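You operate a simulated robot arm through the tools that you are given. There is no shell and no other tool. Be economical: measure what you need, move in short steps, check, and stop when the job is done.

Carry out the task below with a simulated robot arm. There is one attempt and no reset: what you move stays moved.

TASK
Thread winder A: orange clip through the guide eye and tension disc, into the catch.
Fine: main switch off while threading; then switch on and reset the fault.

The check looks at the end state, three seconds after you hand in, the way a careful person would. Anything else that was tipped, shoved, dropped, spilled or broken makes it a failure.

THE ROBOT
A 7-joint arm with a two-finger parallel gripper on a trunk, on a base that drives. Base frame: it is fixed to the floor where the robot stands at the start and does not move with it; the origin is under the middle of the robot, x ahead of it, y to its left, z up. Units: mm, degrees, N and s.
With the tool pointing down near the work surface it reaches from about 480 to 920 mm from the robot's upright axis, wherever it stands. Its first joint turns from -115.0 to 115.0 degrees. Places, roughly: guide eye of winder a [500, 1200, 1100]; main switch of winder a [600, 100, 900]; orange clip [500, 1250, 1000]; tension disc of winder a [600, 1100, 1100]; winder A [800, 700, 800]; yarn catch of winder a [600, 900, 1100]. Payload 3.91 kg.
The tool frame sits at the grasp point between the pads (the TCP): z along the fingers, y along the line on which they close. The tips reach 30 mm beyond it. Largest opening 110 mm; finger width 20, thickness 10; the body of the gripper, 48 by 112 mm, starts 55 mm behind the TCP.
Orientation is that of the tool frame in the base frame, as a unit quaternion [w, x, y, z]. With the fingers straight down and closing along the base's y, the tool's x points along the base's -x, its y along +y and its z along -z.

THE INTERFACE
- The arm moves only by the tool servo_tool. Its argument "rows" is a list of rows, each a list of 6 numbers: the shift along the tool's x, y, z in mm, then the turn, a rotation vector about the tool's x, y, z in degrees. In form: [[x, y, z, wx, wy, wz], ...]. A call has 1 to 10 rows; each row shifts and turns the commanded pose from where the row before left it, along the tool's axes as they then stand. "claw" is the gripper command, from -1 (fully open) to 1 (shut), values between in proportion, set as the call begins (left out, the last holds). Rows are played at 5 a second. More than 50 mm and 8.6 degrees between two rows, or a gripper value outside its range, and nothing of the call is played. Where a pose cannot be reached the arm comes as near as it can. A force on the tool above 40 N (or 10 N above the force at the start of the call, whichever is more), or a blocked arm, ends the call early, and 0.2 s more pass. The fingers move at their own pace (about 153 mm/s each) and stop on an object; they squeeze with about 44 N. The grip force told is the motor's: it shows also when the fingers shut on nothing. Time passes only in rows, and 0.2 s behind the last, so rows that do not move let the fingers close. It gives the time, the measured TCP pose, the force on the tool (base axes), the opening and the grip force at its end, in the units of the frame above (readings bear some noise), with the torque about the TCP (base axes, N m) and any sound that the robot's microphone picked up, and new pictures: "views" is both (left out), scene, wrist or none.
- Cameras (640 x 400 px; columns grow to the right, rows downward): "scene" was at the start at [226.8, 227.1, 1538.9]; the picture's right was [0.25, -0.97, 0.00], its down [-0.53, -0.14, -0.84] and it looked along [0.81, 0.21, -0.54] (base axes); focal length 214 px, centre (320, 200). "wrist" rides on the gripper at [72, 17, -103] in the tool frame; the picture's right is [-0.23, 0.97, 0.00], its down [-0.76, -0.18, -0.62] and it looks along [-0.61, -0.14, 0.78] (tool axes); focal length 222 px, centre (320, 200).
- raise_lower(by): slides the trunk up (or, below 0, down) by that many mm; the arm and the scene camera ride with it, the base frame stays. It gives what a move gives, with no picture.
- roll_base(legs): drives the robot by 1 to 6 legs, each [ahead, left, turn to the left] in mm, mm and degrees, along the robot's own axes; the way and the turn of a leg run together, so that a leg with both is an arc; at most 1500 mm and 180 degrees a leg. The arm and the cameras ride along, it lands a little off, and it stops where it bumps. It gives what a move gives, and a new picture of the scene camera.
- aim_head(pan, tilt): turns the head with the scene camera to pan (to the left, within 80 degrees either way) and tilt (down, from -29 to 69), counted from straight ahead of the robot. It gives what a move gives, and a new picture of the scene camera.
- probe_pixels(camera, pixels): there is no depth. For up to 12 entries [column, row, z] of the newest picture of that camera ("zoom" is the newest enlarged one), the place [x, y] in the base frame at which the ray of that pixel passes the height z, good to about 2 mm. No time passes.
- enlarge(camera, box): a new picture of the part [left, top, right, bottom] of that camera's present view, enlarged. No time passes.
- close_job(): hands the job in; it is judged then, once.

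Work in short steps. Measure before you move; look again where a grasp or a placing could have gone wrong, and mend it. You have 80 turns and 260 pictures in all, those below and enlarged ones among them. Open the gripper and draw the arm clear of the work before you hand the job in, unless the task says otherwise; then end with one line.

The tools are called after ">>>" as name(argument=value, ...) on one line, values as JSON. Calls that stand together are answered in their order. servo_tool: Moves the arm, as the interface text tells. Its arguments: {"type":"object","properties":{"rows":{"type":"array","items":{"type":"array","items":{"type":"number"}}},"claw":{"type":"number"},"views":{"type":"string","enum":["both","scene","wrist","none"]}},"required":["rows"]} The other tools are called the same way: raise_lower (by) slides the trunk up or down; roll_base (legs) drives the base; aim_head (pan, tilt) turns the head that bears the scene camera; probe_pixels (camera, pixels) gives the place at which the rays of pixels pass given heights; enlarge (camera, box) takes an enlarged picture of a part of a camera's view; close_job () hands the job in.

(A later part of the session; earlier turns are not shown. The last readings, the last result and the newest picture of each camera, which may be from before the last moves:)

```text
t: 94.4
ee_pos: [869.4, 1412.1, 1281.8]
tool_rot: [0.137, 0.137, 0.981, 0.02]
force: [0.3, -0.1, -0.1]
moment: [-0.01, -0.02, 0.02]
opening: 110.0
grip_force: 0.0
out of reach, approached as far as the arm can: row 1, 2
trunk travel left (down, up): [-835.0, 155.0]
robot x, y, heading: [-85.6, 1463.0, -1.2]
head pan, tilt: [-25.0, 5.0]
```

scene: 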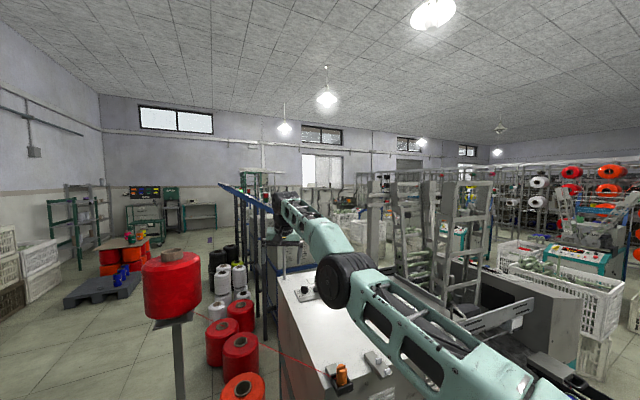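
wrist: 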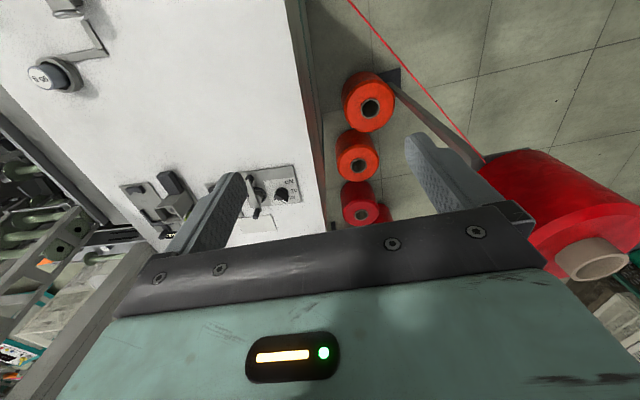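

The elbow seems locked in its straight singularity. I command a large upward-and-inward motion, which should involve the elbow.

>>> servo_tool(rows=[[15, 0, -45, 0, 0, 0], [15, 0, -45, 0, 0, 0], [15, 0, -45, 0, 0, 0], [15, 0, -45, 0, 0, 0], [15, 0, -45, 0, 0, 0], [15, 0, -45, 0, 0, 0]], views="none")

>>> servo_tool(rows=[[40, 0, 0, 0, 0, 0], [40, 0, 0, 0, 0, 0], [40, 0, 0, 0, 0, 0]], views="scene")

```text
t: 95.8
ee_pos: [727.7, 1440.5, 1527.6]
tool_rot: [0.135, 0.138, 0.981, 0.02]
force: [1.2, -0.6, -0.8]
moment: [-0.01, 0.09, 0.05]
opening: 109.9
grip_force: 0.0
out of reach, approached as far as the arm can: row 1, 2, 4, 6
trunk travel left (down, up): [-835.0, 155.0]
robot x, y, heading: [-85.1, 1457.4, -1.2]
head pan, tilt: [-25.0, 5.0]
```

```text
t: 96.6
ee_pos: [617.3, 1471.7, 1491.9]
tool_rot: [0.136, 0.138, 0.981, 0.019]
force: [0.4, -0.1, -0.9]
moment: [0.02, 0.06, 0.01]
opening: 110.0
grip_force: 0.1
trunk travel left (down, up): [-835.0, 155.0]
robot x, y, heading: [-84.6, 1457.7, -1.2]
head pan, tilt: [-25.0, 5.0]
```

scene: 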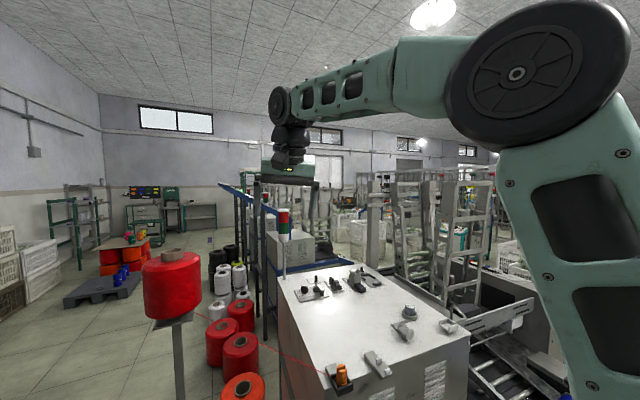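

The elbow bends again. I restore the tool to straight down and move to above the clip.

>>> servo_tool(rows=[[0, 0, 0, 0, 0, -8], [0, 0, 0, 0, 0, -8], [0, 0, 0, 0, 8, 0], [0, 0, 0, 0, 7.8, 0], [15, -25, 40, 0, 0, 0], [15, -25, 40, 0, 0, 0], [15, -25, 40, 0, 0, 0], [15, -25, 40, 0, 0, 0], [15, -25, 40, 0, 0, 0], [15, -25, 40, 0, 0, 0]], views="wrist")

>>> enlarge(camera="wrist", box=[200, 60, 480, 220])

>>> aim_head(pan=-20, tilt=35)

```text
t: 98.8
ee_pos: [528.2, 1327.5, 1250.5]
tool_rot: [0.0, 0.0, 1.0, 0.001]
force: [-0.4, 0.4, -0.7]
moment: [-0.04, -0.03, 0.0]
opening: 109.9
grip_force: 0.0
trunk travel left (down, up): [-835.0, 155.0]
robot x, y, heading: [-85.2, 1455.5, -1.2]
head pan, tilt: [-25.0, 5.0]
```

wrist: 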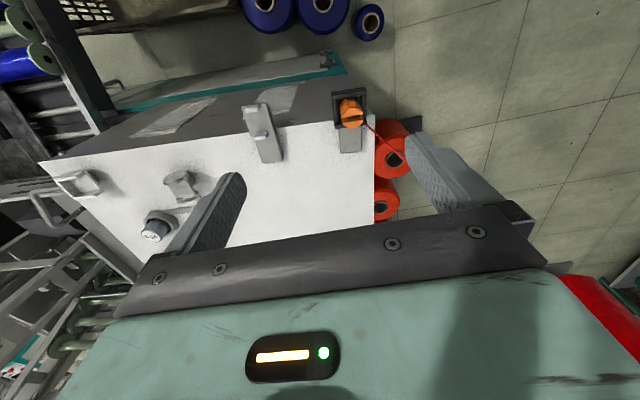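

```text
2.29 times, centred on (340, 140) of wrist
```

zoom: 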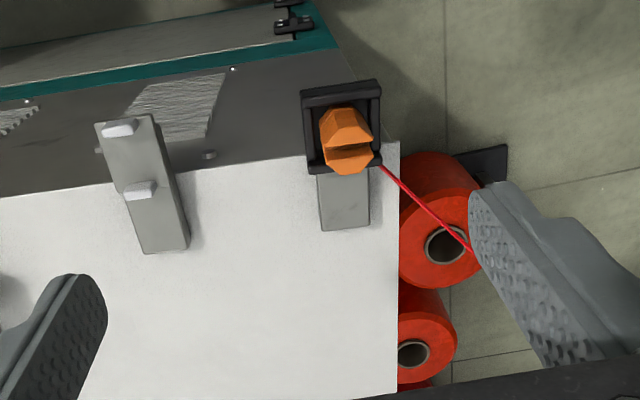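

```text
t: 99.7
ee_pos: [528.4, 1325.6, 1251.5]
tool_rot: [0.0, 0.0, 1.0, 0.0]
force: [0.7, -0.3, 0.3]
moment: [-0.01, -0.01, 0.01]
opening: 110.1
grip_force: 0.0
trunk travel left (down, up): [-835.0, 155.0]
robot x, y, heading: [-85.3, 1458.7, -1.1]
head pan, tilt: [-20.0, 35.0]
```

scene: 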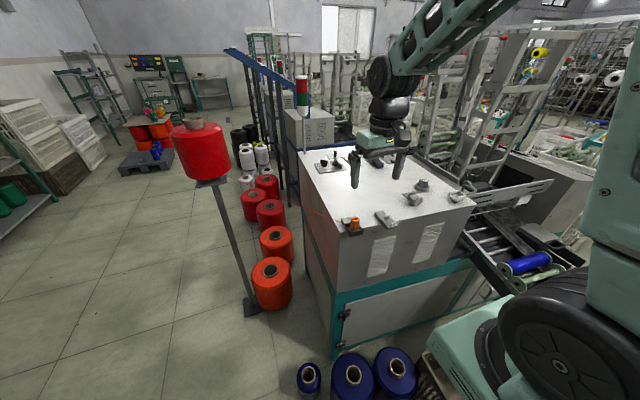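

Now all the parts are visible in the wrist view. I enlarge clip, disc and catch.

>>> enlarge(camera="wrist", box=[320, 80, 400, 160])

>>> enlarge(camera="wrist", box=[50, 150, 210, 250])

>>> enlarge(camera="scene", box=[330, 160, 490, 260])

>>> enlarge(camera="scene", box=[395, 170, 475, 220])

```text
5.00 times, centred on (360, 120) of wrist
```

zoom: 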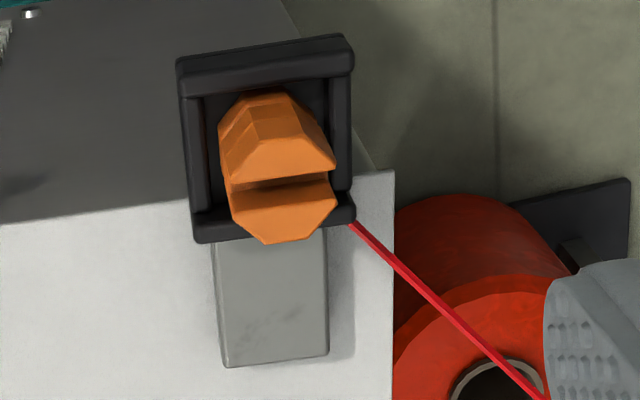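

```text
4.00 times, centred on (130, 200) of wrist
```

zoom: 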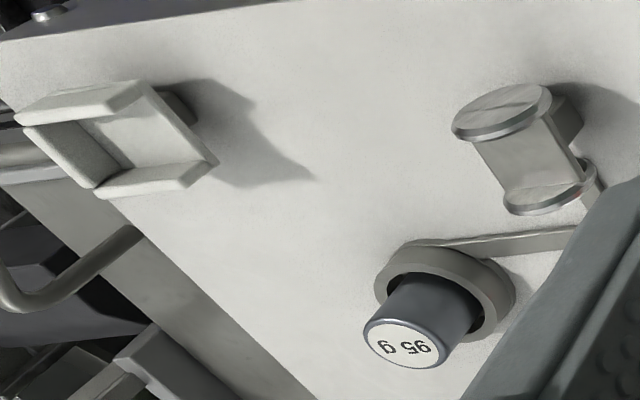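

```text
4.00 times, centred on (410, 210) of scene
```

zoom: 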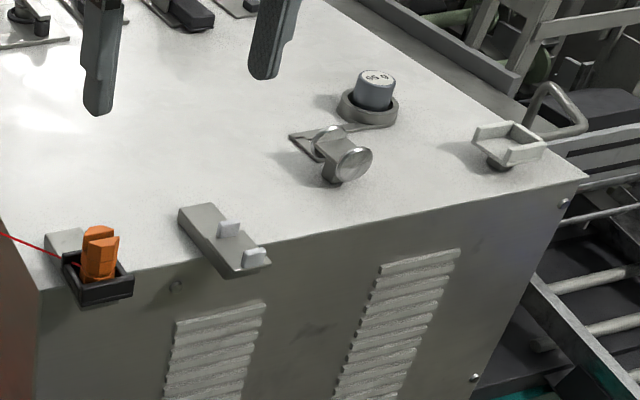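

```text
8.00 times, centred on (435, 195) of scene
```

zoom: 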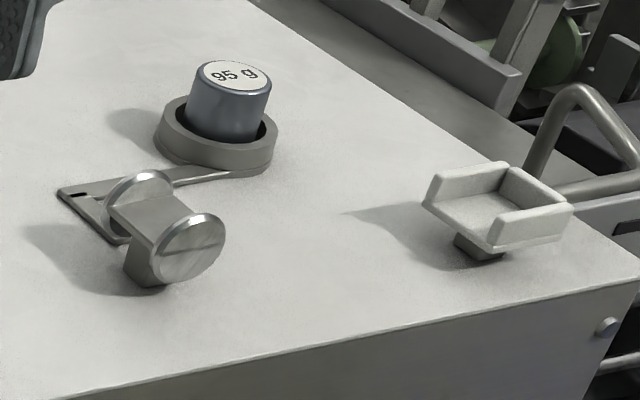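

I can read the layout: pegs apart in x (yarn runs along y between them), discs with axis along x, catch tray open toward +y. I triangulate these points from both cameras.

>>> probe_pixels(camera="wrist", pixels=[[351.6, 116, 1040], [351.6, 116, 1080], [261, 135.6, 1066], [244, 109.4, 1066], [175, 177.5, 1060], [175, 177.5, 1090], [186, 197.5, 1060], [186, 197.5, 1090], [86, 172, 1060], [86, 172, 1090], [103.3, 190, 1060], [103.3, 190, 1090]])

>>> probe_pixels(camera="scene", pixels=[[355, 220, 1040], [355, 220, 1080], [387.3, 217.3, 1066], [393.8, 224, 1066], [418.8, 201, 1060], [418.8, 201, 1090], [412.5, 195, 1060], [412.5, 195, 1090], [456.3, 200, 1060], [456.3, 200, 1090], [448.8, 193, 1060], [448.8, 193, 1090]])

>>> probe_pixels(camera="scene", pixels=[[458.4, 190.4, 1070], [466.5, 195.6, 1070], [340, 283, 1020], [190, 150, 1250], [205, 180, 1250]])

```text
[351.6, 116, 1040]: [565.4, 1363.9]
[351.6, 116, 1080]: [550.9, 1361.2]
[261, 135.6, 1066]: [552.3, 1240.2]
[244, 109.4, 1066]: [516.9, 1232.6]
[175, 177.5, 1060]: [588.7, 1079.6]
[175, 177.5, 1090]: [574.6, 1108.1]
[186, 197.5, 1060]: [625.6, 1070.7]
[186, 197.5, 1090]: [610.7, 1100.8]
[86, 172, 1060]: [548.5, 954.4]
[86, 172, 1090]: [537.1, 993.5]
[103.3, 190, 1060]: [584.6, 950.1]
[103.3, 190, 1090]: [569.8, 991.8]
```

```text
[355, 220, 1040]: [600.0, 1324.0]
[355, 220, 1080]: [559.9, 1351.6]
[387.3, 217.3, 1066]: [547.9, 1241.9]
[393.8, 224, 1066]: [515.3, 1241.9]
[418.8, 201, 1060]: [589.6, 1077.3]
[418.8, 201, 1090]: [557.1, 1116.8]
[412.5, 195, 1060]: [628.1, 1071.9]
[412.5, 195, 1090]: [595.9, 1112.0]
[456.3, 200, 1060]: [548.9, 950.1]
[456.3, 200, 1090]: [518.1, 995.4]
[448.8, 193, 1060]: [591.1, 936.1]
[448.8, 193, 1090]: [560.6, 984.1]
```

```text
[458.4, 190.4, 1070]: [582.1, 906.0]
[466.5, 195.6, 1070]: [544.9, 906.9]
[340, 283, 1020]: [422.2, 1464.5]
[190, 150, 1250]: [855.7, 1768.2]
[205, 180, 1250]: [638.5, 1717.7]
```

The triangulation agrees: discs at x≈589 and 626, y≈1075, z≈1060; catch tray x 546–586, y 906–950, rim z≈1062; pegs at (550,1241) and (516,1240). I check where the yarn leaves the cone.

>>> enlarge(camera="scene", box=[160, 100, 380, 250])

>>> probe_pixels(camera="scene", pixels=[[210, 183, 1050], [210, 183, 1100], [210, 183, 1150], [250, 308, 0], [330, 218, 1060], [330, 218, 1080]])

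```text
2.67 times, centred on (270, 175) of scene
```

zoom: 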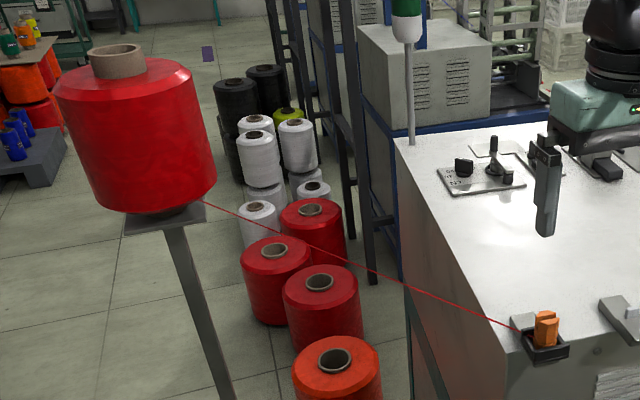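

```text
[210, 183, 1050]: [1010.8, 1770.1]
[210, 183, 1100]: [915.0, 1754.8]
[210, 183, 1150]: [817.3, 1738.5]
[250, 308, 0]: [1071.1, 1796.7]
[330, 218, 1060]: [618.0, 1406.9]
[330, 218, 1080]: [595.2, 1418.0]
```

The yarn leaves the cone near (1000,1730,1060), almost level. The clip is centred near (548,1361), top z≈1094. I turn the tool so it closes along x and hover above the clip.

>>> servo_tool(claw=-0.1, rows=[[0, 0, 0, 0, 0, 8.5], [0, 0, 0, 0, 0, 8.5], [0, 0, 0, 0, 0, 8.5], [0, 0, 0, 0, 0, 8.5], [0, 0, 0, 0, 0, 8.5], [0, 0, 0, 0, 0, 8.5], [0, 0, 0, 0, 0, 8.5], [0, 0, 0, 0, 0, 8.5], [0, 0, 0, 0, 0, 8.5], [0, 0, 0, 0, 0, 8.5]], views="none")

>>> servo_tool(rows=[[0, 0, 0, 0, 0, 5], [17, 10, 35, 0, 0, 0], [17, 10, 35, 0, 0, 0], [0, 0, 0, 0, 0, 0]])

>>> enlarge(camera="wrist", box=[220, 80, 420, 230])

>>> enlarge(camera="scene", box=[300, 140, 420, 260])

```text
t: 101.9
ee_pos: [528.0, 1323.3, 1252.6]
tool_rot: [-0.001, 0.677, 0.736, 0.001]
force: [-0.6, -0.6, -0.3]
moment: [0.01, -0.01, 0.01]
opening: 60.4
grip_force: 0.1
trunk travel left (down, up): [-835.0, 155.0]
robot x, y, heading: [-85.5, 1457.5, -1.4]
head pan, tilt: [-20.0, 35.0]
```

```text
t: 102.9
ee_pos: [550.6, 1358.4, 1180.1]
tool_rot: [-0.001, 0.707, 0.707, 0.001]
force: [0.0, -0.2, 0.4]
moment: [0.0, 0.01, 0.04]
opening: 60.2
grip_force: 0.1
trunk travel left (down, up): [-835.0, 155.0]
robot x, y, heading: [-85.1, 1456.8, -1.3]
head pan, tilt: [-20.0, 35.0]
```

scene: 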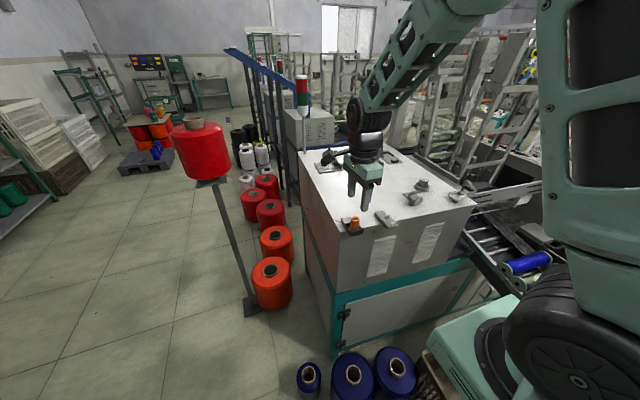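
wrist: 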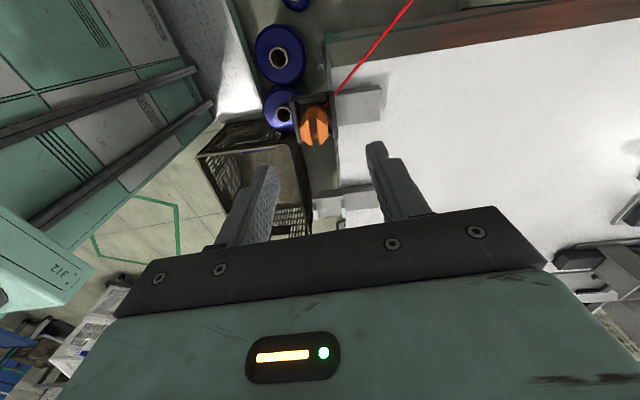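

```text
2.67 times, centred on (320, 155) of wrist
```

zoom: 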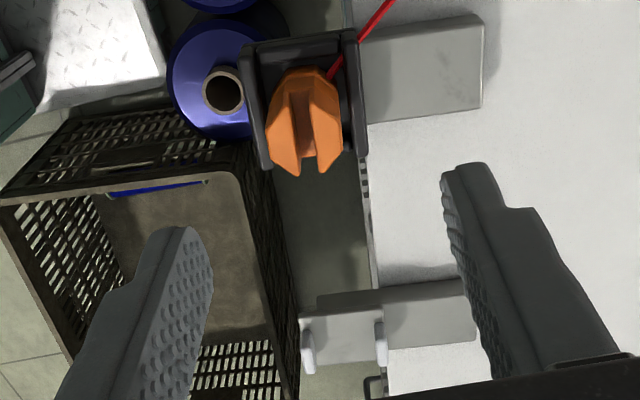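

```text
3.33 times, centred on (360, 200) of scene
```

zoom: 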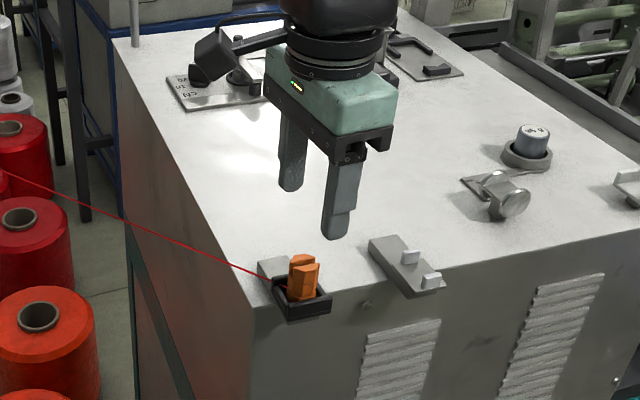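

The clip lies between the finger planes. I check its location once more with this view: prong tops at zoom (303,110).

>>> probe_pixels(camera="wrist", pixels=[[313.6, 121, 1092], [302, 140, 1085], [327, 140, 1085], [314, 143, 1092], [314, 111, 1092], [302, 98, 1068], [334, 97, 1068]])

>>> enlarge(camera="scene", box=[335, 205, 375, 245])

```text
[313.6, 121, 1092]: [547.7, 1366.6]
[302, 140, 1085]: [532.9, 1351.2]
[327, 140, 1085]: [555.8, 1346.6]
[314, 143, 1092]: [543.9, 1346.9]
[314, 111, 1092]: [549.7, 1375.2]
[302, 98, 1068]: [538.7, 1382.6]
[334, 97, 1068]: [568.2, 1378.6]
```

```text
10.00 times, centred on (355, 225) of scene
```

zoom: 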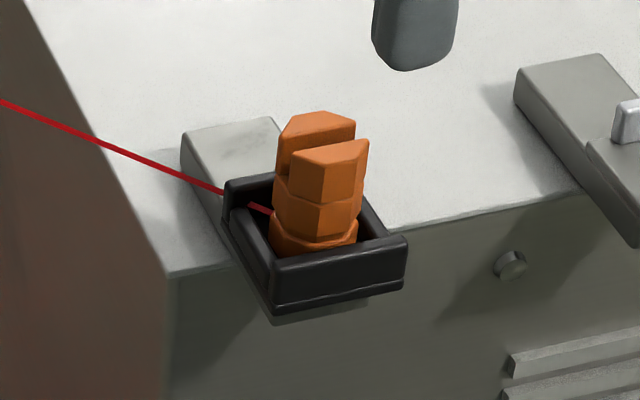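

The clip is octagonal, ~26 mm wide, yarn attached low at its +y side. I descend so the tips are just above the cradle rim.

>>> servo_tool(rows=[[1, -3, 20, 0, 0, 0], [1, 0, 30, 0, 0, 0], [0, 0, 25, 0, 0, 0], [0, 0, 0, 0, 0, 0]])

>>> enlarge(camera="scene", box=[325, 185, 385, 245])

>>> enlarge(camera="wrist", box=[240, 80, 400, 220])

```text
t: 103.9
ee_pos: [544.9, 1356.4, 1107.1]
tool_rot: [0.0, 0.707, 0.707, 0.001]
force: [-0.1, 0.4, 1.0]
moment: [0.01, 0.02, 0.02]
opening: 60.4
grip_force: 0.1
trunk travel left (down, up): [-835.0, 155.0]
robot x, y, heading: [-84.4, 1456.5, -1.2]
head pan, tilt: [-20.0, 35.0]
```

scene: 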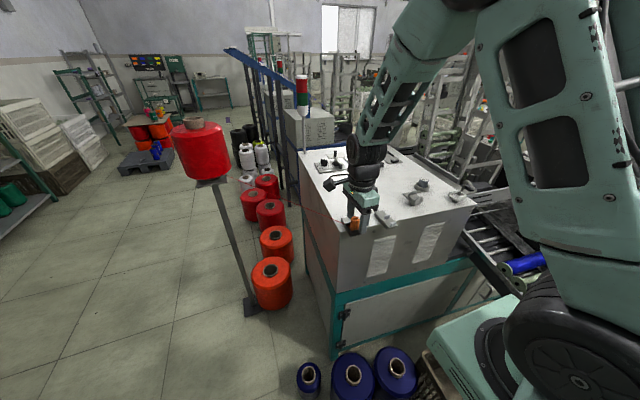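
wrist: 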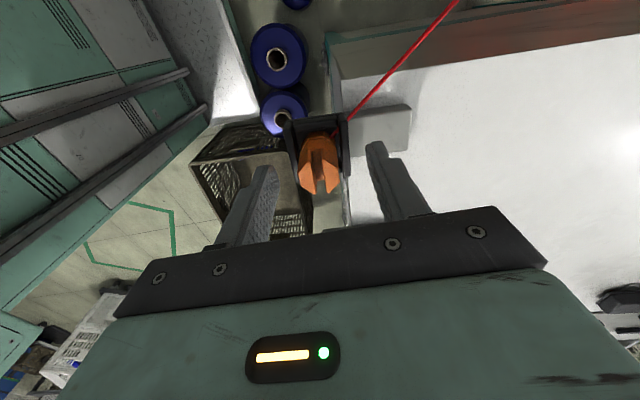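

```text
6.67 times, centred on (355, 215) of scene
```

zoom: 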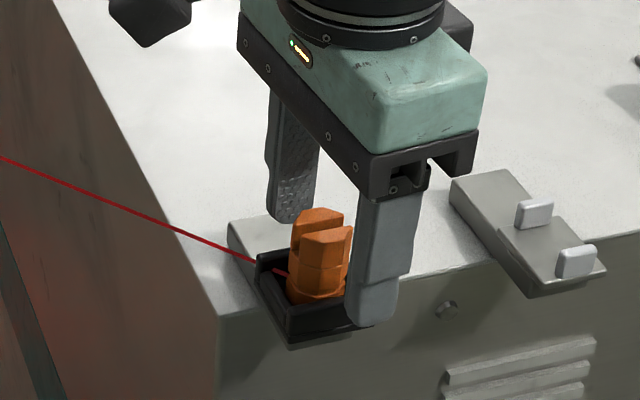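

```text
2.86 times, centred on (320, 150) of wrist
```

zoom: 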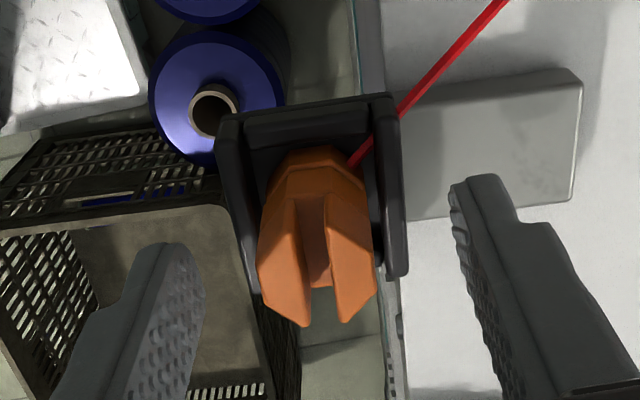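

I nudge +4 mm in y and 4 mm down, then close.

>>> servo_tool(rows=[[4, 2, 4, 0, 0, 0], [0, 0, 0, 0, 0, 0]], views="none")

>>> servo_tool(claw=1, rows=[[0, 0, 0, 0, 0, 0], [0, 0, 0, 0, 0, 0], [0, 0, 0, 0, 0, 0]], views="none")

>>> enlarge(camera="scene", box=[325, 185, 385, 245])

>>> enlarge(camera="wrist", box=[240, 80, 400, 220])

```text
t: 104.5
ee_pos: [547.5, 1360.6, 1103.5]
tool_rot: [0.0, 0.708, 0.707, 0.001]
force: [-1.5, 0.5, 0.1]
moment: [0.02, 0.01, 0.0]
opening: 60.1
grip_force: 0.0
trunk travel left (down, up): [-835.0, 155.0]
robot x, y, heading: [-86.0, 1453.4, -1.3]
head pan, tilt: [-20.0, 35.0]
```

```text
t: 105.3
ee_pos: [547.0, 1361.9, 1104.1]
tool_rot: [0.0, 0.707, 0.707, 0.001]
force: [-0.1, -0.7, 6.2]
moment: [0.0, -0.02, 0.0]
opening: 23.0
grip_force: 44.0
trunk travel left (down, up): [-835.0, 155.0]
robot x, y, heading: [-84.7, 1460.2, -1.4]
head pan, tilt: [-20.0, 35.0]
```

```text
6.67 times, centred on (355, 215) of scene
```

zoom: 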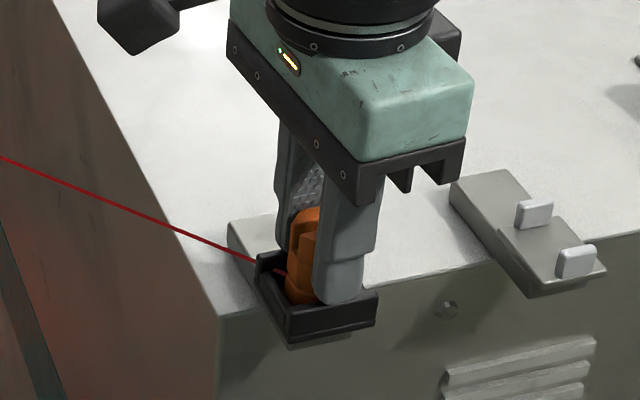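

```text
2.86 times, centred on (320, 150) of wrist
```

zoom: 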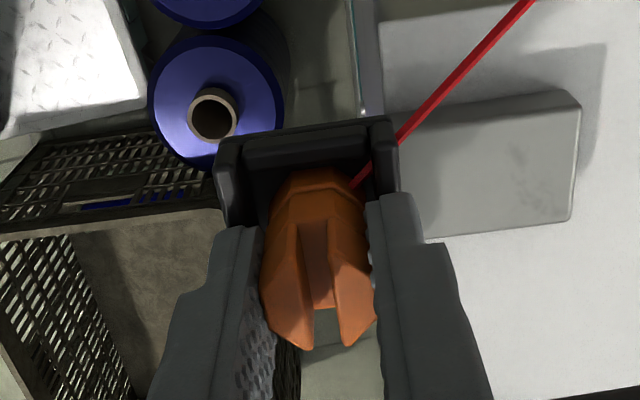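

Gripped at 23 mm. I lift 50 mm slowly and check that the clip follows.

>>> servo_tool(rows=[[0, 0, -10, 0, 0, 0], [0, 0, -20, 0, 0, 0], [0, 0, -20, 0, 0, 0], [0, 0, 0, 0, 0, 0]], views="none")

>>> enlarge(camera="scene", box=[310, 165, 400, 245])

```text
t: 106.3
ee_pos: [545.1, 1361.3, 1154.1]
tool_rot: [-0.001, 0.707, 0.708, 0.001]
force: [-0.4, 0.6, -0.6]
moment: [-0.01, 0.02, -0.03]
opening: 23.0
grip_force: 44.4
trunk travel left (down, up): [-835.0, 155.0]
robot x, y, heading: [-87.5, 1455.1, -1.6]
head pan, tilt: [-20.0, 35.0]
```

```text
5.00 times, centred on (355, 205) of scene
```

zoom: 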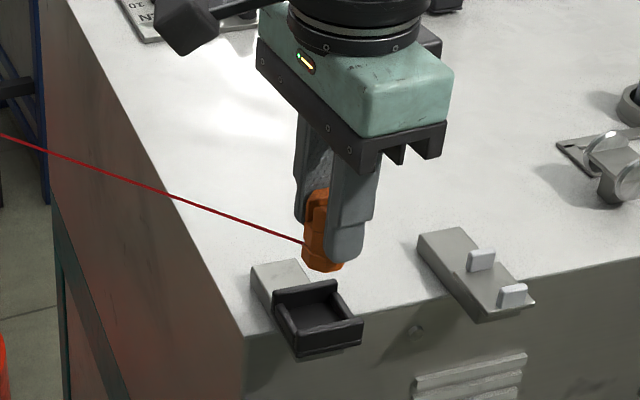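

The clip follows, yarn taut. I carry it out in front (x≈458) and past the eye to y≈1150, above peg height, and check the yarn line.

>>> servo_tool(rows=[[0, -43.5, 0, 0, 0, 0], [0, -43.5, 0, 0, 0, 0], [-42, 0, 0, 0, 0, 0], [-42, 0, 0, 0, 0, 0], [-42, 0, 0, 0, 0, 0], [-42, 0, 0, 0, 0, 0], [-43, 0, 0, 0, 0, 0], [0, 0, 0, 0, 0, 0]])

>>> enlarge(camera="scene", box=[330, 150, 450, 250])

>>> enlarge(camera="wrist", box=[240, 0, 480, 200])

```text
t: 108.1
ee_pos: [457.3, 1150.4, 1152.9]
tool_rot: [0.0, 0.708, 0.707, 0.001]
force: [0.4, 0.9, -0.2]
moment: [0.02, 0.01, 0.0]
opening: 22.7
grip_force: 44.0
trunk travel left (down, up): [-835.0, 155.0]
robot x, y, heading: [-85.1, 1457.9, -1.3]
head pan, tilt: [-20.0, 35.0]
```

scene: 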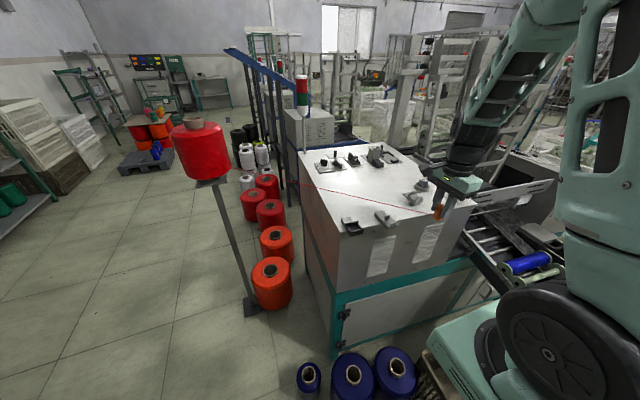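
wrist: 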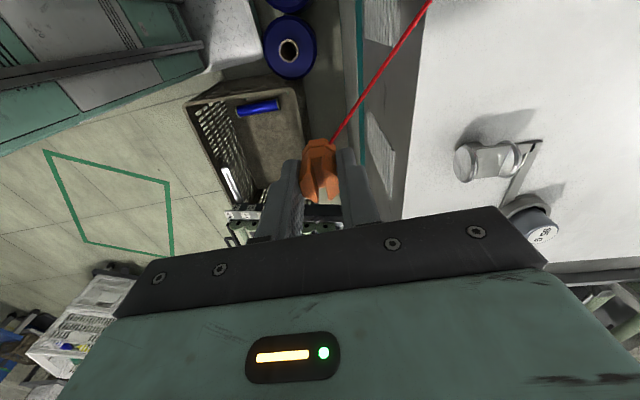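

```text
4.00 times, centred on (390, 200) of scene
```

zoom: 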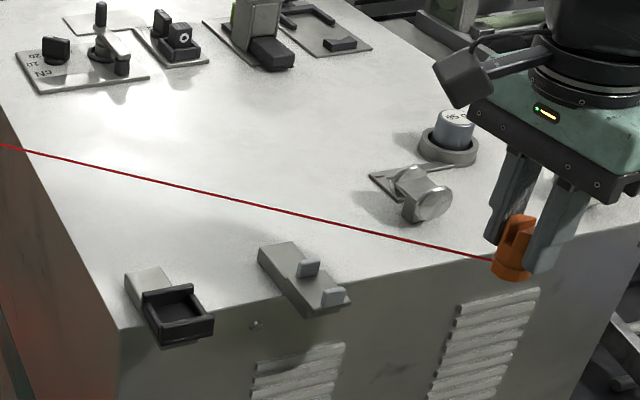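

```text
2.00 times, centred on (360, 100) of wrist
```

zoom: 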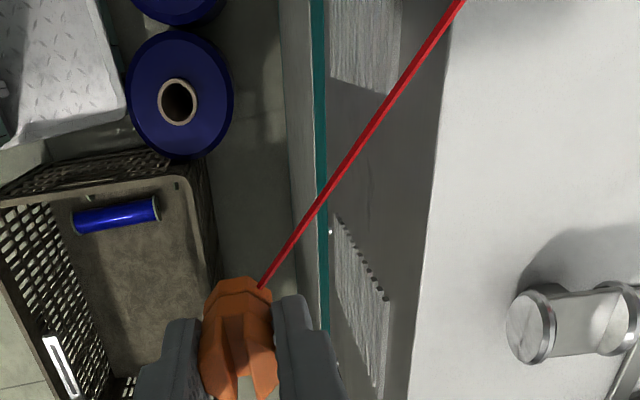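

I verify the yarn's plan line with probes from both views.

>>> probe_pixels(camera="scene", pixels=[[432.5, 215, 1120], [386.3, 204.3, 1105], [386.3, 204.3, 1112], [350, 195.6, 1095], [350, 195.6, 1105], [310, 186.2, 1085], [310, 186.2, 1095]])

>>> probe_pixels(camera="wrist", pixels=[[330, 144, 1120], [392, 56, 1112], [392, 56, 1105], [430, 2.5, 1100], [430, 2.5, 1110]])

```text
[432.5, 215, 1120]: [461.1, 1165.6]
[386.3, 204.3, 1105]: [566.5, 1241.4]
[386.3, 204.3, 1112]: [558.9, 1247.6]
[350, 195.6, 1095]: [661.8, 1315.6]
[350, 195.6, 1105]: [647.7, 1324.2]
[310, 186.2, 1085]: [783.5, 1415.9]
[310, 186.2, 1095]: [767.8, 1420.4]
```

```text
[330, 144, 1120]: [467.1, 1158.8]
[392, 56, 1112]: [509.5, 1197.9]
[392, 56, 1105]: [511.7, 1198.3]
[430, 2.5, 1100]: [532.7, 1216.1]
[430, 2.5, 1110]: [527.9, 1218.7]
```

The yarn runs steeper in x than assumed: at y=1240 it is at x≈557. I shift 23 mm toward -x so it lies between the pegs, then lower.

>>> servo_tool(rows=[[0, -23, 0, 0, 0, 0], [0, 0, 25, 0, 0, 0], [0, 0, 20, 0, 0, 0], [0, 0, 0, 0, 0, 0]])

>>> enlarge(camera="scene", box=[350, 170, 450, 250])

```text
t: 109.1
ee_pos: [436.8, 1150.5, 1110.2]
tool_rot: [0.0, 0.707, 0.707, 0.001]
force: [0.9, -0.1, 0.3]
moment: [0.0, 0.02, 0.01]
opening: 22.4
grip_force: 44.2
trunk travel left (down, up): [-835.0, 155.0]
robot x, y, heading: [-89.4, 1457.2, -1.2]
head pan, tilt: [-20.0, 35.0]
```

scene: 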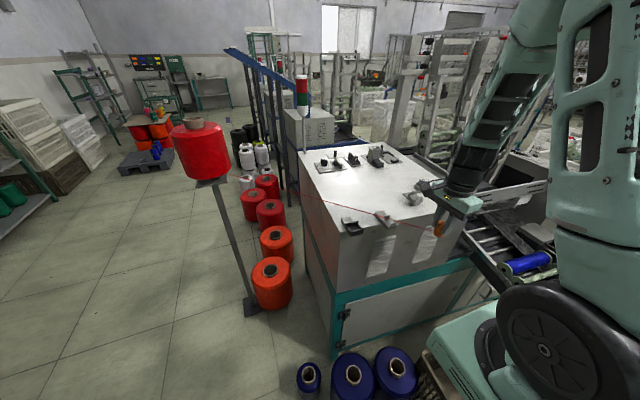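
wrist: 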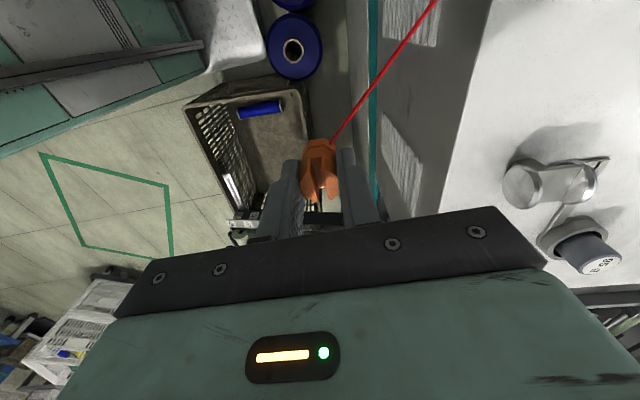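

```text
5.00 times, centred on (400, 210) of scene
```

zoom: 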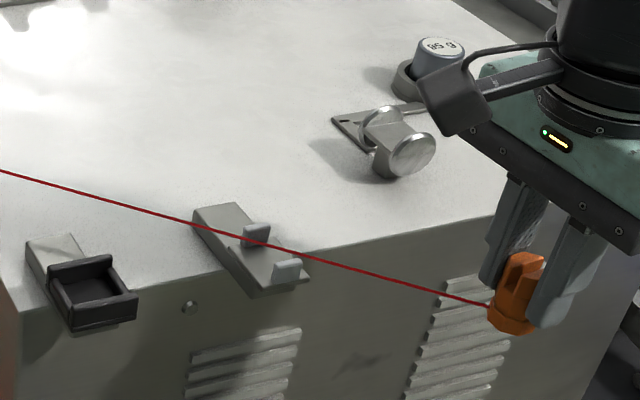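

The yarn lies just above the gap. I lower 25 mm further and look closely.

>>> servo_tool(rows=[[0, 0, 13, 0, 0, 0], [0, 0, 13, 0, 0, 0], [0, 0, 0, 0, 0, 0]], views="none")

>>> enlarge(camera="scene", box=[365, 195, 425, 245])

```text
t: 109.9
ee_pos: [438.8, 1151.9, 1082.5]
tool_rot: [-0.001, 0.707, 0.707, 0.001]
force: [-0.2, 0.6, 0.0]
moment: [0.04, 0.0, 0.02]
opening: 22.8
grip_force: 44.2
trunk travel left (down, up): [-835.0, 155.0]
robot x, y, heading: [-87.9, 1458.0, -1.4]
head pan, tilt: [-20.0, 35.0]
```

```text
8.00 times, centred on (395, 220) of scene
```

zoom: 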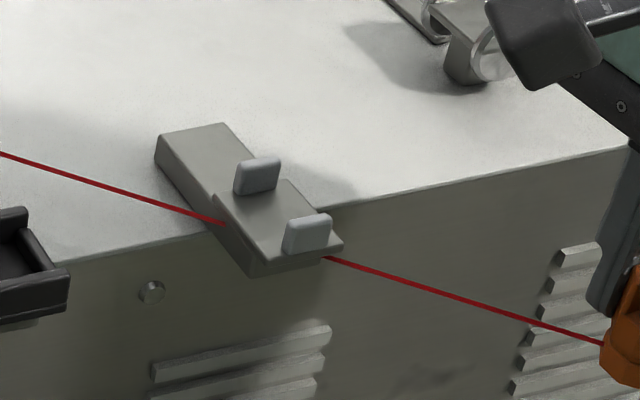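

The yarn cuts through the plate, slightly too low. I raise 11 mm so it runs between the pegs above the plate.

>>> servo_tool(rows=[[0, 0, -6, 0, 0, 0], [0, 0, -6, 0, 0, 0], [0, 0, 0, 0, 0, 0]], views="none")

>>> enlarge(camera="scene", box=[365, 195, 425, 245])

```text
t: 110.7
ee_pos: [436.8, 1151.5, 1094.2]
tool_rot: [-0.001, 0.707, 0.707, 0.0]
force: [0.0, 0.2, 0.0]
moment: [-0.04, -0.01, -0.02]
opening: 22.6
grip_force: 44.7
trunk travel left (down, up): [-835.0, 155.0]
robot x, y, heading: [-87.3, 1453.4, -1.0]
head pan, tilt: [-20.0, 35.0]
```

```text
8.00 times, centred on (395, 220) of scene
```

zoom: 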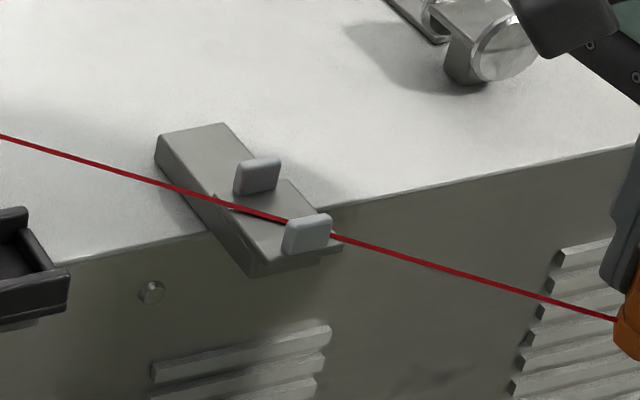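

The yarn runs cleanly between the pegs. I move the clip toward +x/-y to see whether it bends around the inner peg.

>>> servo_tool(rows=[[-10, 15, 0, 0, 0, 0], [-10, 15, 0, 0, 0, 0], [-10, 15, 0, 0, 0, 0], [0, 0, 0, 0, 0, 0]], views="none")

>>> enlarge(camera="scene", box=[365, 190, 445, 245])

```text
t: 111.7
ee_pos: [481.5, 1122.4, 1095.8]
tool_rot: [-0.001, 0.707, 0.708, 0.001]
force: [0.1, -0.2, -0.3]
moment: [-0.01, -0.04, 0.0]
opening: 22.7
grip_force: 43.7
trunk travel left (down, up): [-835.0, 155.0]
robot x, y, heading: [-83.1, 1457.7, -1.5]
head pan, tilt: [-20.0, 35.0]
```

```text
7.27 times, centred on (405, 218) of scene
```

zoom: 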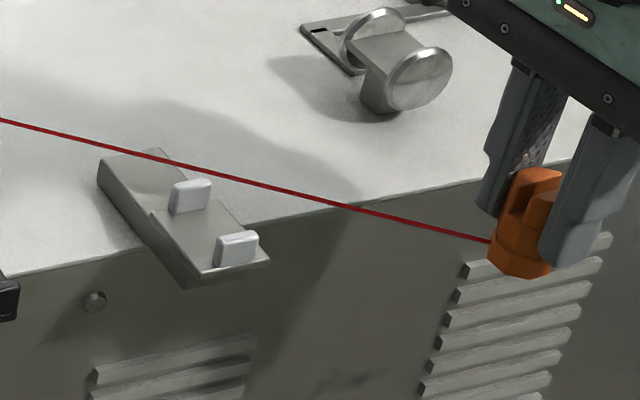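

The yarn slipped past the peg, so only laying it in is not enough; the clip itself should pass between the pegs (gap ≈29 mm, clip ≈25 mm). I go back over to the +y side of the eye at height.

>>> servo_tool(rows=[[0, 0, -30, 0, 0, 0], [0, 0, -30, 0, 0, 0], [40, 12, 0, 0, 0, 0], [40, 12, 0, 0, 0, 0], [40, 12, 0, 0, 0, 0], [40, 12, 0, 0, 0, 0], [18, 4, 0, 0, 0, 0], [0, 0, 30, 0, 0, 0], [0, 0, 0, 0, 0, 0]], views="wrist")

>>> enlarge(camera="scene", box=[340, 175, 420, 235])

>>> enlarge(camera="wrist", box=[240, 100, 440, 240])

```text
t: 113.7
ee_pos: [536.4, 1298.6, 1125.6]
tool_rot: [-0.001, 0.707, 0.707, 0.0]
force: [-0.2, -0.1, 0.6]
moment: [-0.02, -0.02, 0.01]
opening: 22.7
grip_force: 44.0
trunk travel left (down, up): [-835.0, 155.0]
robot x, y, heading: [-88.2, 1458.0, -1.2]
head pan, tilt: [-20.0, 35.0]
```

wrist: 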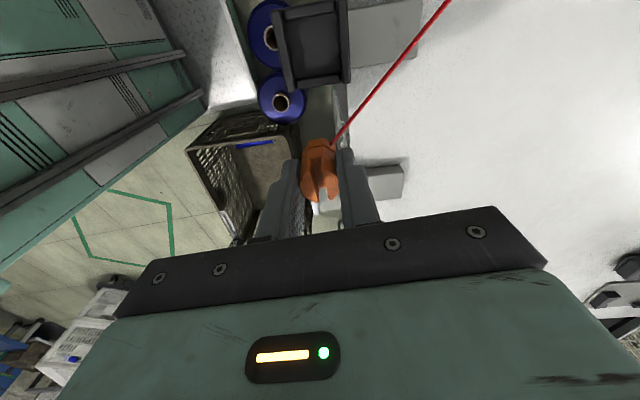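

```text
6.67 times, centred on (380, 205) of scene
```

zoom: 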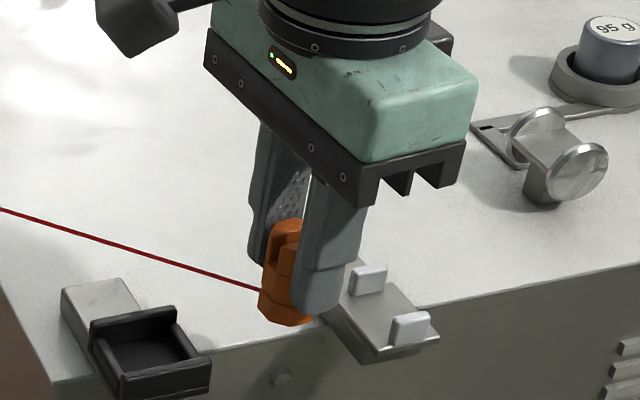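

```text
2.86 times, centred on (340, 170) of wrist
```

zoom: 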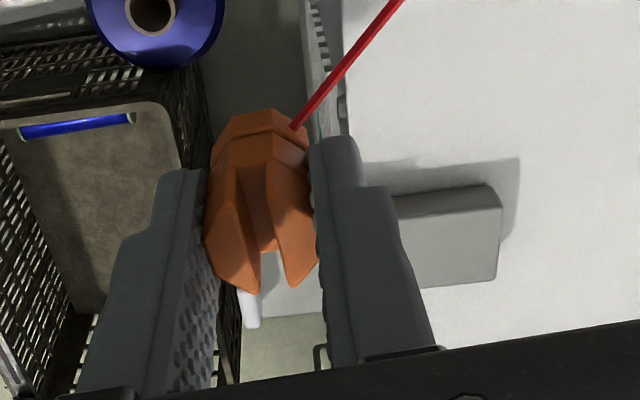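

I align x to 533, lower so the clip's foot passes between the pegs with fingertips just above them, and go through along -y.

>>> servo_tool(rows=[[0, -3, 12, 0, 0, 0], [0, 0, 12, 0, 0, 0], [-15, 0, 0, 0, 0, 0], [-10, 0, 0, 0, 0, 0], [0, 0, 0, 0, 0, 0]], views="none")

>>> enlarge(camera="scene", box=[350, 180, 420, 235])

>>> enlarge(camera="wrist", box=[260, 120, 400, 240])

```text
t: 114.9
ee_pos: [531.4, 1274.9, 1100.9]
tool_rot: [-0.001, 0.707, 0.707, 0.001]
force: [0.0, 0.4, -0.6]
moment: [-0.01, 0.01, 0.03]
opening: 22.6
grip_force: 43.8
trunk travel left (down, up): [-835.0, 155.0]
robot x, y, heading: [-83.5, 1455.6, -1.2]
head pan, tilt: [-20.0, 35.0]
```

```text
7.27 times, centred on (385, 208) of scene
```

zoom: 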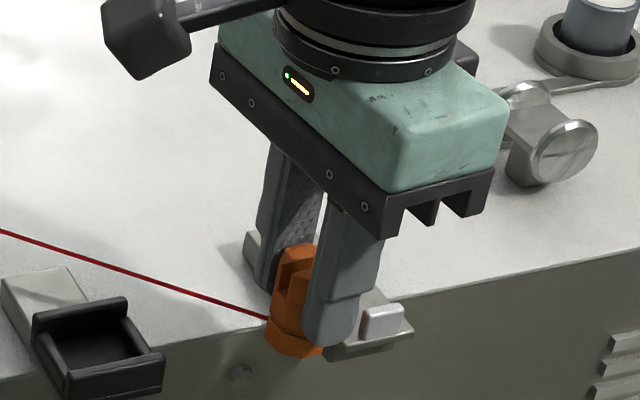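

```text
3.33 times, centred on (330, 180) of wrist
```

zoom: 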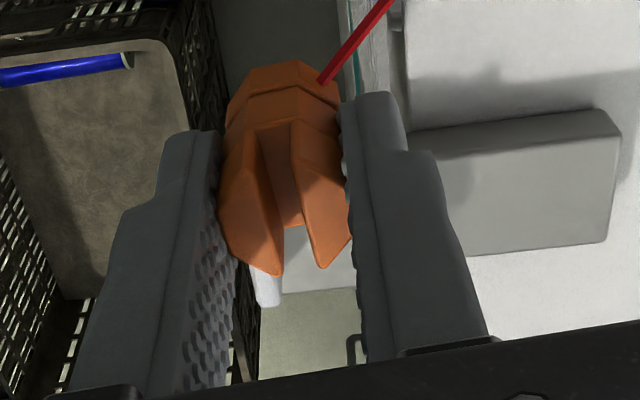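

I check the clip's foot height against the eye plate before going through: foot at scene (381,229), plate edge near (391,229).

>>> probe_pixels(camera="scene", pixels=[[381.3, 229.3, 1050], [381.3, 229.3, 1060], [381.3, 229.3, 1040], [393.5, 227.5, 1050], [393.5, 227.5, 1056]])

>>> enlarge(camera="scene", box=[370, 205, 410, 235])

```text
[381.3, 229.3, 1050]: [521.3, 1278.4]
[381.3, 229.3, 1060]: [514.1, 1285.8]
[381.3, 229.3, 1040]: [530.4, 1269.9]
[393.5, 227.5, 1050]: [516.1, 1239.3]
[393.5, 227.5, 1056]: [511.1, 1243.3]
```

```text
13.33 times, centred on (390, 220) of scene
```

zoom: 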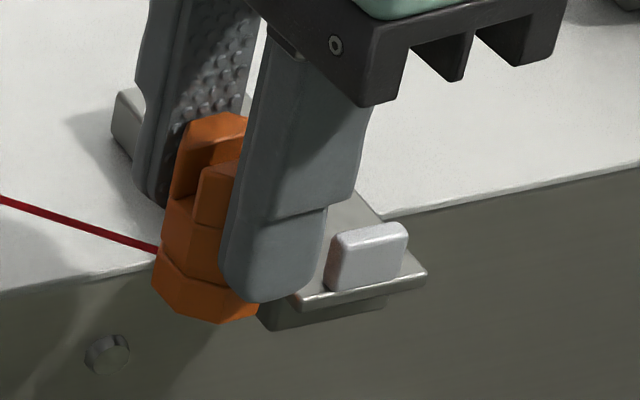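

The clip's foot is at z≈1049 and the plate's top at ≈1050. I raise 4 mm and pass through slowly.

>>> servo_tool(rows=[[0, 1, -4, 0, 0, 0], [-12, 0, 0, 0, 0, 0], [-12, 0, 0, 0, 0, 0], [0, 0, 0, 0, 0, 0]], views="none")

>>> enlarge(camera="scene", box=[370, 200, 410, 230])

>>> servo_tool(rows=[[-12, 0, 0, 0, 0, 0], [-12, 0, 0, 0, 0, 0], [-12, 0, 0, 0, 0, 0], [-12, 0, 0, 0, 0, 0], [-12, 0, 0, 0, 0, 0], [0, 0, 0, 0, 0, 0]], views="none")

>>> enlarge(camera="scene", box=[360, 185, 430, 240])

```text
t: 115.9
ee_pos: [532.9, 1250.3, 1105.4]
tool_rot: [0.0, 0.707, 0.707, 0.0]
force: [5.1, -2.0, 1.5]
moment: [-0.07, -0.16, -0.01]
opening: 22.6
grip_force: 43.8
trunk travel left (down, up): [-835.0, 155.0]
robot x, y, heading: [-86.6, 1456.9, -1.2]
head pan, tilt: [-20.0, 35.0]
```

```text
13.33 times, centred on (390, 215) of scene
```

zoom: 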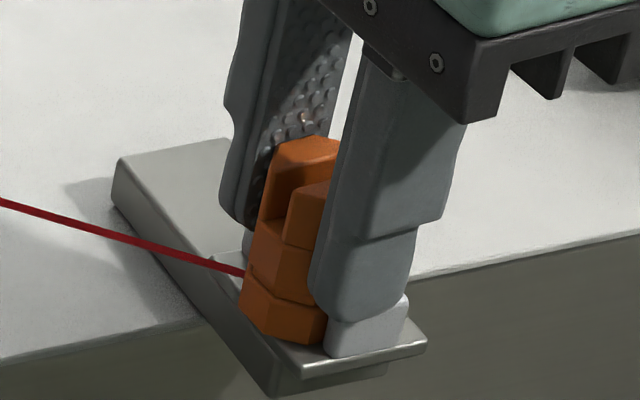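

```text
t: 117.3
ee_pos: [532.3, 1190.5, 1102.2]
tool_rot: [0.0, 0.707, 0.707, 0.001]
force: [1.4, -1.2, -0.2]
moment: [0.0, 0.03, 0.02]
opening: 22.4
grip_force: 44.3
trunk travel left (down, up): [-835.0, 155.0]
robot x, y, heading: [-86.9, 1458.3, -1.2]
head pan, tilt: [-20.0, 35.0]
```

```text
7.27 times, centred on (395, 212) of scene
```

zoom: 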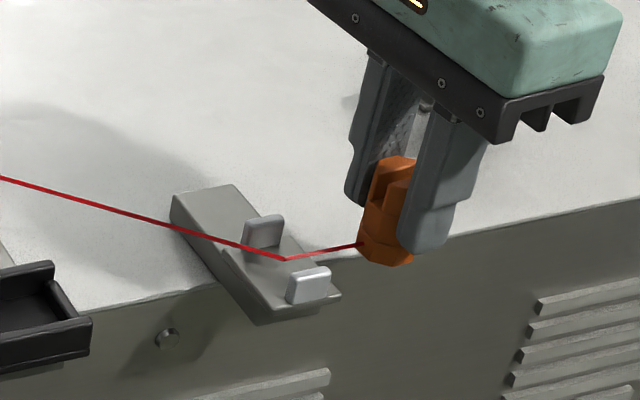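

The yarn is now captured in the eye (kink between the pegs). Next the tension disc: I zoom on it from both views.

>>> enlarge(camera="scene", box=[400, 180, 430, 210])

>>> servo_tool(rows=[[0, 0, -25, 0, 0, 0], [0, 0, -25, 0, 0, 0], [0, 0, 0, 0, 0, 0]], views="wrist")

>>> enlarge(camera="wrist", box=[360, 140, 520, 240])

```text
13.33 times, centred on (415, 195) of scene
```

zoom: 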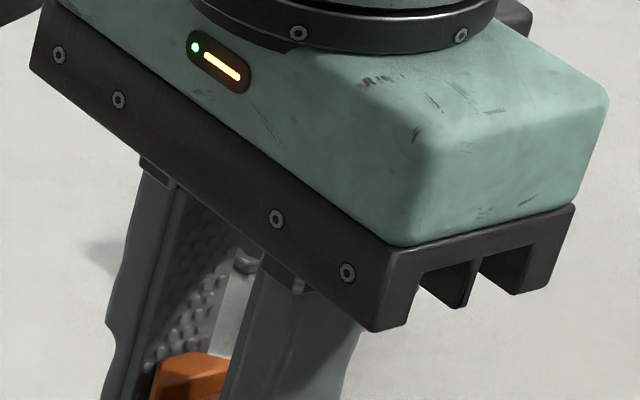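

```text
t: 118.1
ee_pos: [533.1, 1190.1, 1154.9]
tool_rot: [-0.001, 0.707, 0.707, 0.0]
force: [0.5, 0.8, -1.3]
moment: [0.03, -0.02, 0.01]
opening: 22.6
grip_force: 44.1
trunk travel left (down, up): [-835.0, 155.0]
robot x, y, heading: [-88.4, 1458.7, -1.5]
head pan, tilt: [-20.0, 35.0]
```

wrist: 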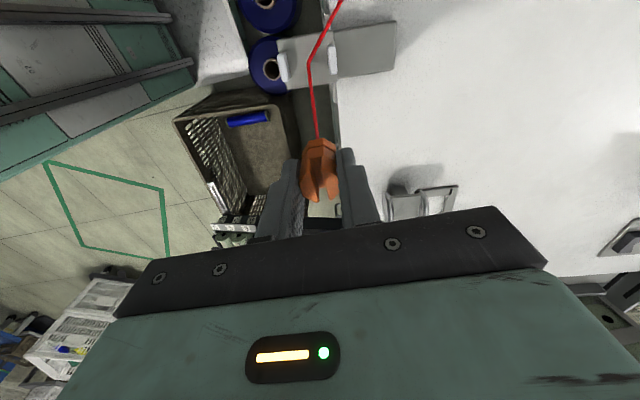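

```text
4.00 times, centred on (440, 190) of wrist
```

zoom: 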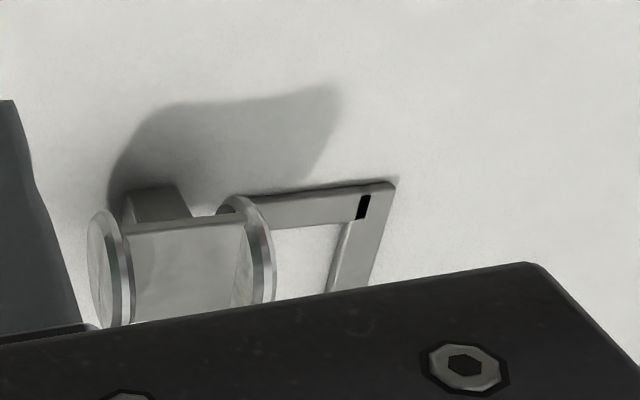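

Gap between the discs shows a flat block between them. I probe inner rims: zoom (125,225) and (243,215).

>>> probe_pixels(camera="zoom", pixels=[[110, 212, 1076], [127, 222, 1076], [240, 200, 1076], [248, 212, 1076], [135, 232, 1066], [240, 220, 1066], [135, 232, 1060], [240, 220, 1060]])

>>> servo_tool(rows=[[0, -30, 0, 0, 0, 0], [0, -30, 0, 0, 0, 0], [0, -30, 0, 0, 0, 0], [0, 0, 0, 0, 0, 0]], views="none")

>>> enlarge(camera="scene", box=[400, 180, 440, 215])

```text
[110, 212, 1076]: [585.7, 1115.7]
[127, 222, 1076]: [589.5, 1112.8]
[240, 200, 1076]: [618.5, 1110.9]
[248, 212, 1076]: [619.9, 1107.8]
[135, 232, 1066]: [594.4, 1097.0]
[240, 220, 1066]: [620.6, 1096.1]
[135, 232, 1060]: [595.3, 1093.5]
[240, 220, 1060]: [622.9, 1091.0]
```

```text
t: 119.1
ee_pos: [443.7, 1189.3, 1155.3]
tool_rot: [-0.001, 0.707, 0.708, 0.001]
force: [0.1, -0.5, -0.8]
moment: [0.02, 0.02, -0.03]
opening: 22.5
grip_force: 44.1
trunk travel left (down, up): [-835.0, 155.0]
robot x, y, heading: [-87.1, 1455.8, -1.4]
head pan, tilt: [-20.0, 35.0]
```

```text
11.43 times, centred on (420, 198) of scene
```

zoom: 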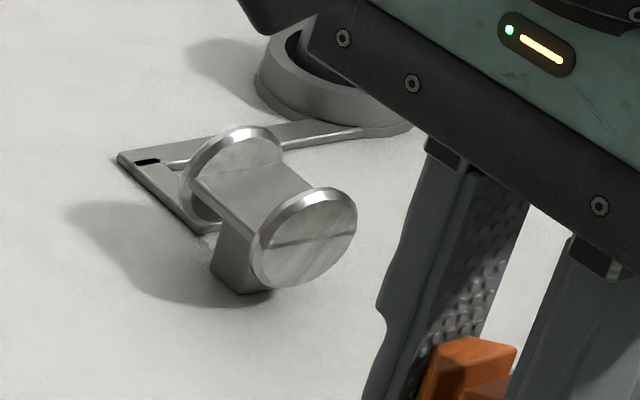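

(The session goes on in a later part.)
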